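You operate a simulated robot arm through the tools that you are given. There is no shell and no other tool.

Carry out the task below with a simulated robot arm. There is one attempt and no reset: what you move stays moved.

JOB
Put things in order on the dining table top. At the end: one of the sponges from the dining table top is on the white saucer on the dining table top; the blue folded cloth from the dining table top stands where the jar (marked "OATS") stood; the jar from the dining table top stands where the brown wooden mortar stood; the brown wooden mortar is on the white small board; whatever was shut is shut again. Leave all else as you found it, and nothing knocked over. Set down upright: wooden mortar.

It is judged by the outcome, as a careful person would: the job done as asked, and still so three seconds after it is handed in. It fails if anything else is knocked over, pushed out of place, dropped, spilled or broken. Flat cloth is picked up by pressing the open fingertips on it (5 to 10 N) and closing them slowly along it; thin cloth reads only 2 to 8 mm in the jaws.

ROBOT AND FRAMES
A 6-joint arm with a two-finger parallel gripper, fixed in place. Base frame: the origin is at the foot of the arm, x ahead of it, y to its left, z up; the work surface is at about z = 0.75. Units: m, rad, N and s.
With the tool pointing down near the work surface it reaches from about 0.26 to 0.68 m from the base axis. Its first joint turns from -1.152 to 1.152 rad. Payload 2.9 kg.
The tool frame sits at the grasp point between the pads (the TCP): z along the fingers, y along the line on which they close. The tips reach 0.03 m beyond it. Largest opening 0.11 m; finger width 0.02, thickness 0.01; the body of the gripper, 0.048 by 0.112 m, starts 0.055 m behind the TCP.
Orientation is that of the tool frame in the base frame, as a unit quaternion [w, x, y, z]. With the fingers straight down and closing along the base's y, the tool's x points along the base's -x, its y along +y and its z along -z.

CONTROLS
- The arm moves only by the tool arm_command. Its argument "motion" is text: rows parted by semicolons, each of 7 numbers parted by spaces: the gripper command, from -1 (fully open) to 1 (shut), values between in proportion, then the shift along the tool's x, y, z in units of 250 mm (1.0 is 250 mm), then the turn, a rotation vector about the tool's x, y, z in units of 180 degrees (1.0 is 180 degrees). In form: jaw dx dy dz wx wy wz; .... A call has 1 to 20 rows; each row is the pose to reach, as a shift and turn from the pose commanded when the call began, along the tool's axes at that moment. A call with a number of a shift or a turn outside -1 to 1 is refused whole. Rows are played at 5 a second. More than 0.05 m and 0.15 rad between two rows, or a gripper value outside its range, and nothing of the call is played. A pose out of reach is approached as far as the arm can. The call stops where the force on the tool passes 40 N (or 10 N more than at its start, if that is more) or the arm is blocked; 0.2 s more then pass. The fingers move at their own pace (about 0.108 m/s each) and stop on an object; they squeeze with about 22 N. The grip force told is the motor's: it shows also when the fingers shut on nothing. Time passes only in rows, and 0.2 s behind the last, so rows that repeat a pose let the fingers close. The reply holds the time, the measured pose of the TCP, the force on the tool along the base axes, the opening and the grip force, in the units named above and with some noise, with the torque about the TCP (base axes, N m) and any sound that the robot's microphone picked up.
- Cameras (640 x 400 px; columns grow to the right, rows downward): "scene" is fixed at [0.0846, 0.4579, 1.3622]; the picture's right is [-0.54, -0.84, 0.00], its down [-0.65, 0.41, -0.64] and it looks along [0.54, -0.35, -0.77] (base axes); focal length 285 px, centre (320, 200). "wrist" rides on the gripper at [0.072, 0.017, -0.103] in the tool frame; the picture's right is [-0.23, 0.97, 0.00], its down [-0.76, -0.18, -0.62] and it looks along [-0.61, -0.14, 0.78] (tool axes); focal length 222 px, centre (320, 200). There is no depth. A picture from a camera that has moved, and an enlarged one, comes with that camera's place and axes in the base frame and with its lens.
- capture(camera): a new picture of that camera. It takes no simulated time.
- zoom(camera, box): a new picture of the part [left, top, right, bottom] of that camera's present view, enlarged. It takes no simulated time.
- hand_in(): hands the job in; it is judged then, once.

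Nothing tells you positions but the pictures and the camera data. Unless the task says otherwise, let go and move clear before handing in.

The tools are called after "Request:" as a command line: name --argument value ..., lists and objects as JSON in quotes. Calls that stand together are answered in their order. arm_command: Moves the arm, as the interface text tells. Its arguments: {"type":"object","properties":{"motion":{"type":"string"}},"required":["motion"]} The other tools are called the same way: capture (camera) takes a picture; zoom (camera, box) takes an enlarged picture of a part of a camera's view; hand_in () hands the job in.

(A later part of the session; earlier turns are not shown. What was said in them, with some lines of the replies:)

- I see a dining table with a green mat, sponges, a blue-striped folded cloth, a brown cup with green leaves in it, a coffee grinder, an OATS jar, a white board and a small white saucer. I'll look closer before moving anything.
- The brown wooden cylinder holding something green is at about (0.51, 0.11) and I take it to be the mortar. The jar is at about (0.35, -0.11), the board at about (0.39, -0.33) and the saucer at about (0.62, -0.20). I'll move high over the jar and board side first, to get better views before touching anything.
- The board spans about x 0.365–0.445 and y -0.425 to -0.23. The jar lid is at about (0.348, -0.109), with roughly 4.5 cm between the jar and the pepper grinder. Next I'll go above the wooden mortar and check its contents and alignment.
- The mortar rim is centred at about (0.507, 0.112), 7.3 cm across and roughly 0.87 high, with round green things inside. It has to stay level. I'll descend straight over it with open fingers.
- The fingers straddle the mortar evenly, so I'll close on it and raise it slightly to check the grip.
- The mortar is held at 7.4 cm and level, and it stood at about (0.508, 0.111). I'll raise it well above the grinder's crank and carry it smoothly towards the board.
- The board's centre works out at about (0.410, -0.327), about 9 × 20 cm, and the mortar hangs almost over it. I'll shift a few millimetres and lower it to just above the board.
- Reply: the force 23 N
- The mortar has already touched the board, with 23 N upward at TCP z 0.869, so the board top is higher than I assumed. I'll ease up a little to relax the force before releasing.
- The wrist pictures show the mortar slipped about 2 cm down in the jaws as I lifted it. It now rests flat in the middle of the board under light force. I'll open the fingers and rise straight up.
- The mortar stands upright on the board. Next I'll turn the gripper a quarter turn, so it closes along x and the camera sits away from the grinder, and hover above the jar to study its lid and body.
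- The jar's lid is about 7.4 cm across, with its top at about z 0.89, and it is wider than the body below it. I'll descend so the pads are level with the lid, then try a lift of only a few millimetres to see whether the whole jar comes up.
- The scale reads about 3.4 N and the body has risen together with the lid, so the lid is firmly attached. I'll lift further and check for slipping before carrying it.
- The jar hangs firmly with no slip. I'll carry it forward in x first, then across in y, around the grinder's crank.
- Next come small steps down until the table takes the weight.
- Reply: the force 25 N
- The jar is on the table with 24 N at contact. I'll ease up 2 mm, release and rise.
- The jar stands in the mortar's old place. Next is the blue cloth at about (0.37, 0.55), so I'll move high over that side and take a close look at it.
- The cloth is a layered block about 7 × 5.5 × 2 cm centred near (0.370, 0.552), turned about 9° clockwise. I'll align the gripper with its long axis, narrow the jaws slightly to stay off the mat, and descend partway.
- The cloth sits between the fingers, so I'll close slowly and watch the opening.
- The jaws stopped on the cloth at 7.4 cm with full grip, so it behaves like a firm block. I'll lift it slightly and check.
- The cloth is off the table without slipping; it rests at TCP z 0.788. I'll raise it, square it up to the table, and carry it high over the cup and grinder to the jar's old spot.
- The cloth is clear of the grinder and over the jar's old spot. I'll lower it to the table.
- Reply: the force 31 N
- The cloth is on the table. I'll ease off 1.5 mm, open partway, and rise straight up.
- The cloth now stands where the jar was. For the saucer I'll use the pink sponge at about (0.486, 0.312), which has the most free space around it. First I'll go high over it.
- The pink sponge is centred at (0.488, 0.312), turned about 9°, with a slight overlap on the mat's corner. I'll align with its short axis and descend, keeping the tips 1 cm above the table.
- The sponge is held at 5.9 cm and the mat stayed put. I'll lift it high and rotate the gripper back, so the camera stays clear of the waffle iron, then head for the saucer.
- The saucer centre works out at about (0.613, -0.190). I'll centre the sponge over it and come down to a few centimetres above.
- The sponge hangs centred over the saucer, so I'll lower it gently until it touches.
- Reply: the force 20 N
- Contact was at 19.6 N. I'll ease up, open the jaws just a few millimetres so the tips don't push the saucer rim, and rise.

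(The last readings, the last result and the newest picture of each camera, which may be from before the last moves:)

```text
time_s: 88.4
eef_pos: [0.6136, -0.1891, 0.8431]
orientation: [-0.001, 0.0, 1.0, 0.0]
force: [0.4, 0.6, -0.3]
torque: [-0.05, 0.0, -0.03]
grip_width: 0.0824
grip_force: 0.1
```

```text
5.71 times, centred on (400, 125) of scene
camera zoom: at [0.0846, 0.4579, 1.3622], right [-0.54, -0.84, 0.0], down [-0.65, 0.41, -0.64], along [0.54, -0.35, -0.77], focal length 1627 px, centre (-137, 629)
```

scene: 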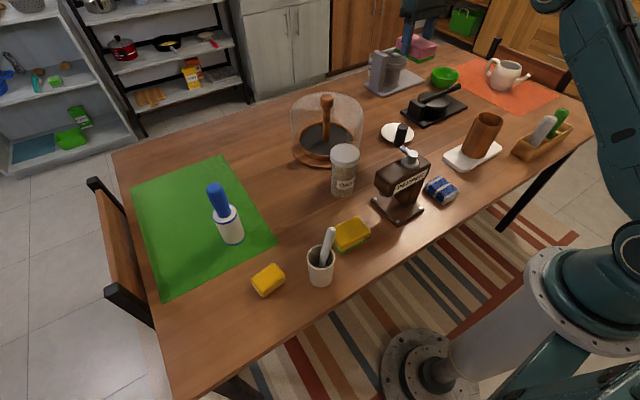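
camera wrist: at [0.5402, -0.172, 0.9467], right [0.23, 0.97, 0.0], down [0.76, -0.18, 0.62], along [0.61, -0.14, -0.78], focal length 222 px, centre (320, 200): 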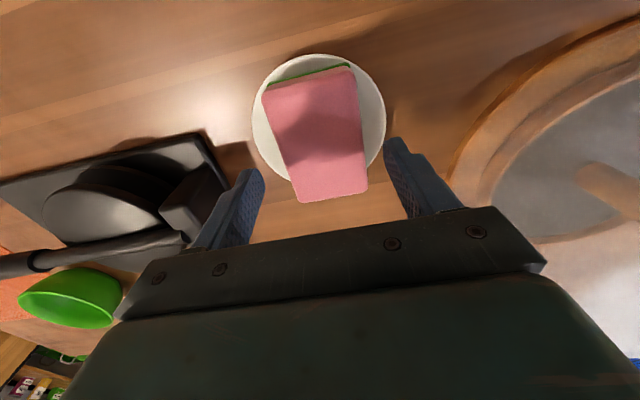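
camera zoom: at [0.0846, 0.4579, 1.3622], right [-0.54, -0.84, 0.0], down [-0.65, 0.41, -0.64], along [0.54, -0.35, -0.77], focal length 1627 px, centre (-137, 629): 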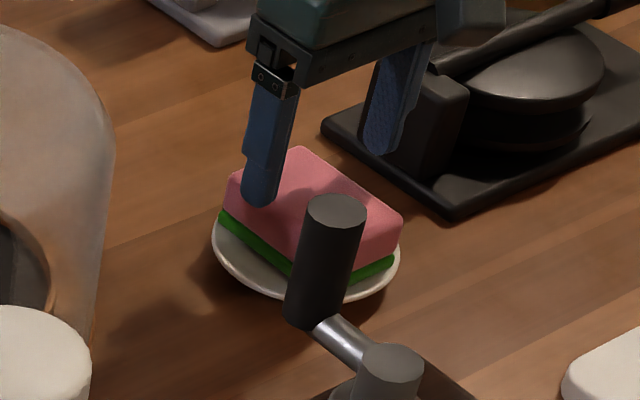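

The sponge rests on the saucer. I'll rise clear, back off, and inspect the whole table.

Request:
arm_command --motion "-0.5 0 0 -0.12 0 0 0; -0.5 0 0 -0.28 0 0 0; -0.5 0 0 -0.46 0 0 0; -0.6 0 0 -0.64 0 0 0; -0.8 0 0 -0.82 0 0 0; -1 0 0 -0.96 0 0 0; -1 0 0 -0.96 0 0 0"

Request:
arm_command --motion "-1 0.15 0.05 0 0 0 0; -1 0.3 0.1 0 0 0 0; -1 0.45 0.15 0 0 0 0; -1 0.6 0.15 0 0 0 0; -1 0.7 0.15 0 0 0 0; -1 0.7 0.15 0 0 0 0"

Request:
capture --camera "wrist"

Request:
capture --camera "scene"

```text
time_s: 90.0
eef_pos: [0.6114, -0.1908, 1.0869]
orientation: [0.0, 0.0, 1.0, -0.001]
force: [0.1, 0.2, 0.4]
torque: [0.04, -0.03, 0.0]
grip_width: 0.1099
grip_force: 0.1
```

```text
time_s: 91.4
eef_pos: [0.438, -0.1527, 1.0836]
orientation: [0.0, -0.001, 1.0, -0.001]
force: [0.7, 0.6, -0.2]
torque: [0.03, 0.01, -0.01]
grip_width: 0.11
grip_force: 0.1
```

```text
taken
camera wrist: at [0.3656, -0.134, 1.1871], right [0.23, 0.97, 0.0], down [0.76, -0.18, 0.62], along [0.61, -0.14, -0.78], focal length 222 px, centre (320, 200)
```

wrist: 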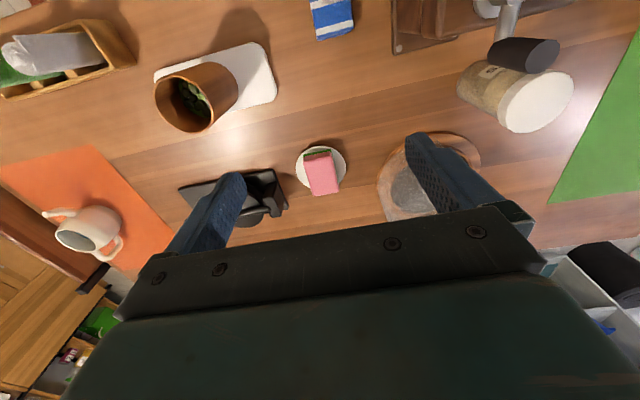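

```text
taken
```

scene: 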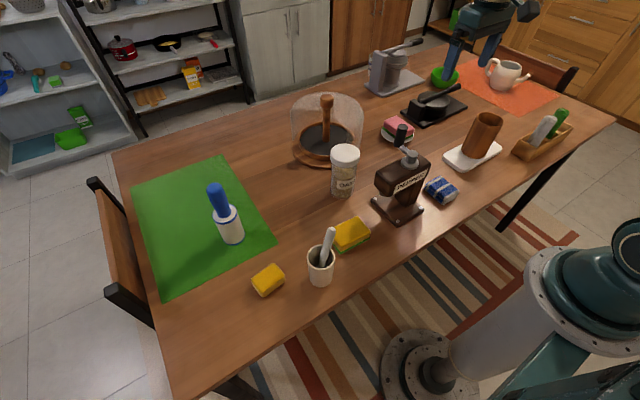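

Request:
zoom --camera "scene" --box '[360, 120, 520, 220]'

Request:
zoom --camera "scene" --box '[280, 80, 440, 210]'

Request:
zoom --camera "scene" --box '[110, 150, 380, 320]'

Request:
zoom --camera "wrist" --box '[140, 20, 300, 150]'

```text
4.00 times, centred on (440, 170) of scene
camera zoom: at [0.0846, 0.4579, 1.3622], right [-0.54, -0.84, 0.0], down [-0.65, 0.41, -0.64], along [0.54, -0.35, -0.77], focal length 1139 px, centre (-160, 320)
```

zoom: 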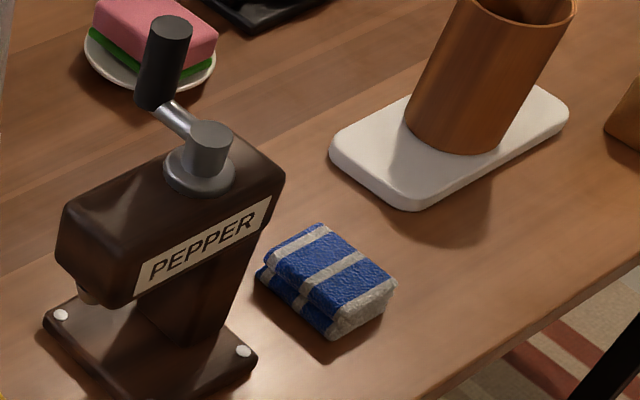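

```text
3.08 times, centred on (360, 145) of scene
camera zoom: at [0.0846, 0.4579, 1.3622], right [-0.54, -0.84, 0.0], down [-0.65, 0.41, -0.64], along [0.54, -0.35, -0.77], focal length 876 px, centre (197, 369)
```

zoom: 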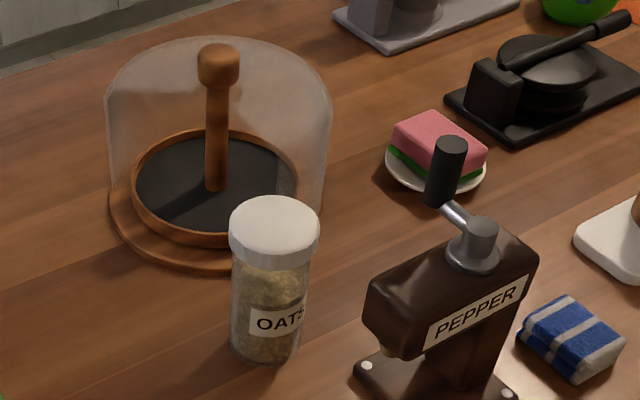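

```text
2.35 times, centred on (245, 235) of scene
camera zoom: at [0.0846, 0.4579, 1.3622], right [-0.54, -0.84, 0.0], down [-0.65, 0.41, -0.64], along [0.54, -0.35, -0.77], focal length 670 px, centre (496, 118)
```

zoom: 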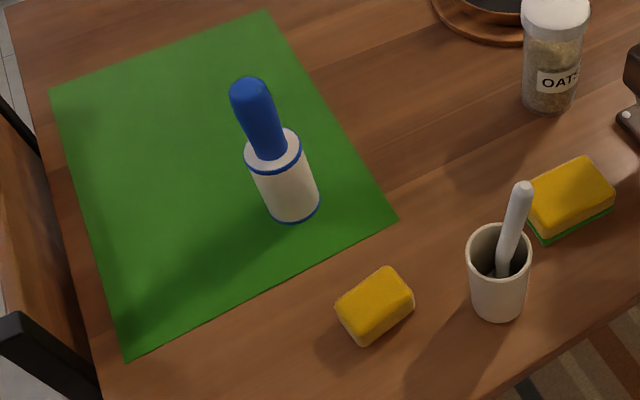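

```text
3.08 times, centred on (220, 85) of wrist
camera zoom: at [0.3656, -0.134, 1.1871], right [0.23, 0.97, 0.0], down [0.76, -0.18, 0.62], along [0.61, -0.14, -0.78], focal length 684 px, centre (628, 554)
```

zoom: 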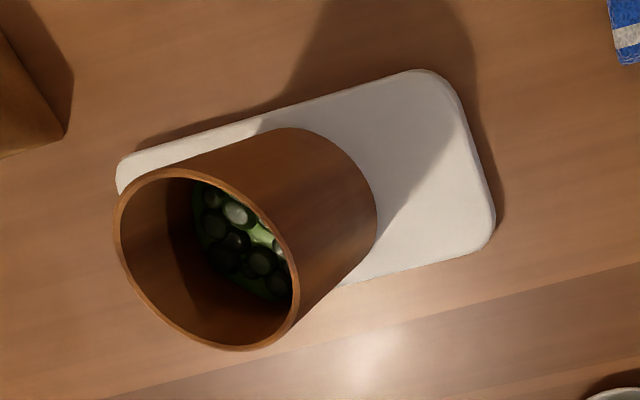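

Request:
zoom --camera "scene" --box '[240, 180, 340, 260]'

Request:
zoom --camera "scene" --box '[170, 170, 330, 270]'

```text
5.00 times, centred on (290, 220) of scene
camera zoom: at [0.0846, 0.4579, 1.3622], right [-0.54, -0.84, 0.0], down [-0.65, 0.41, -0.64], along [0.54, -0.35, -0.77], focal length 1424 px, centre (470, 100)
```

zoom: 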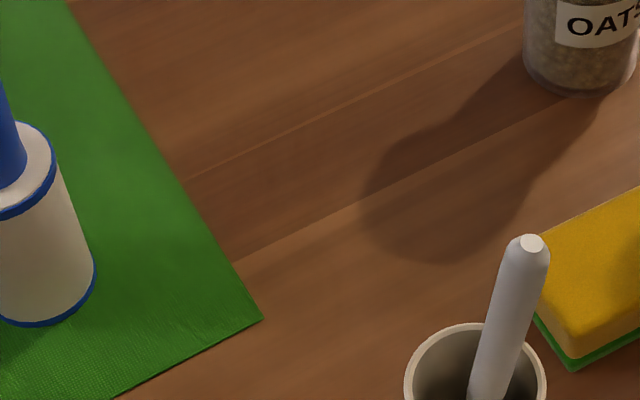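

```text
4.00 times, centred on (250, 220) of scene
camera zoom: at [0.0846, 0.4579, 1.3622], right [-0.54, -0.84, 0.0], down [-0.65, 0.41, -0.64], along [0.54, -0.35, -0.77], focal length 1139 px, centre (600, 120)
```

zoom: 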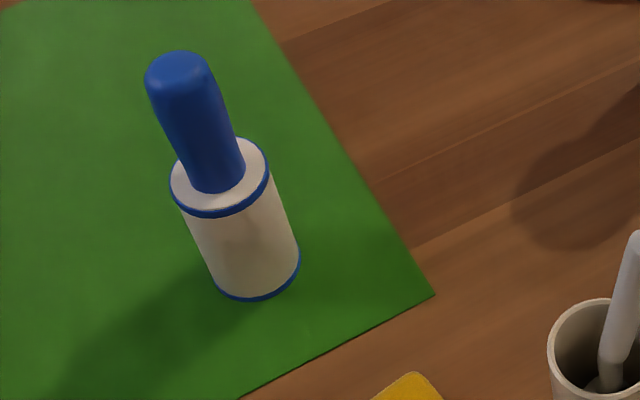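

Everything is in place. The pink sponge is on the saucer, the cloth is where the jar was, the jar is where the mortar was, and the mortar stands upright on the white board. The mat, grinder, board and other items match the starting picture and the gripper is empty and clear, so I'm handing in.

Request:
hand_in

```text
The job is handed in.
```

The dining table is set as you asked, and I've handed the job in. I haven't seen the judging result.

- **Sponge:** the pink one is on the white saucer.
- **Blue folded cloth:** it stands where the OATS jar stood.
- **OATS jar:** it stands where the wooden mortar stood, with its lid still on.
- **Wooden mortar:** it stands upright on the white small board with its contents still inside. It slipped about 3 cm in the gripper when I first lifted it, but it stayed level.

I didn't need to open anything. In the last pictures the mat, pepper grinder and board matched the start, and nothing was knocked over. The gripper was empty and clear of the table when I handed in.
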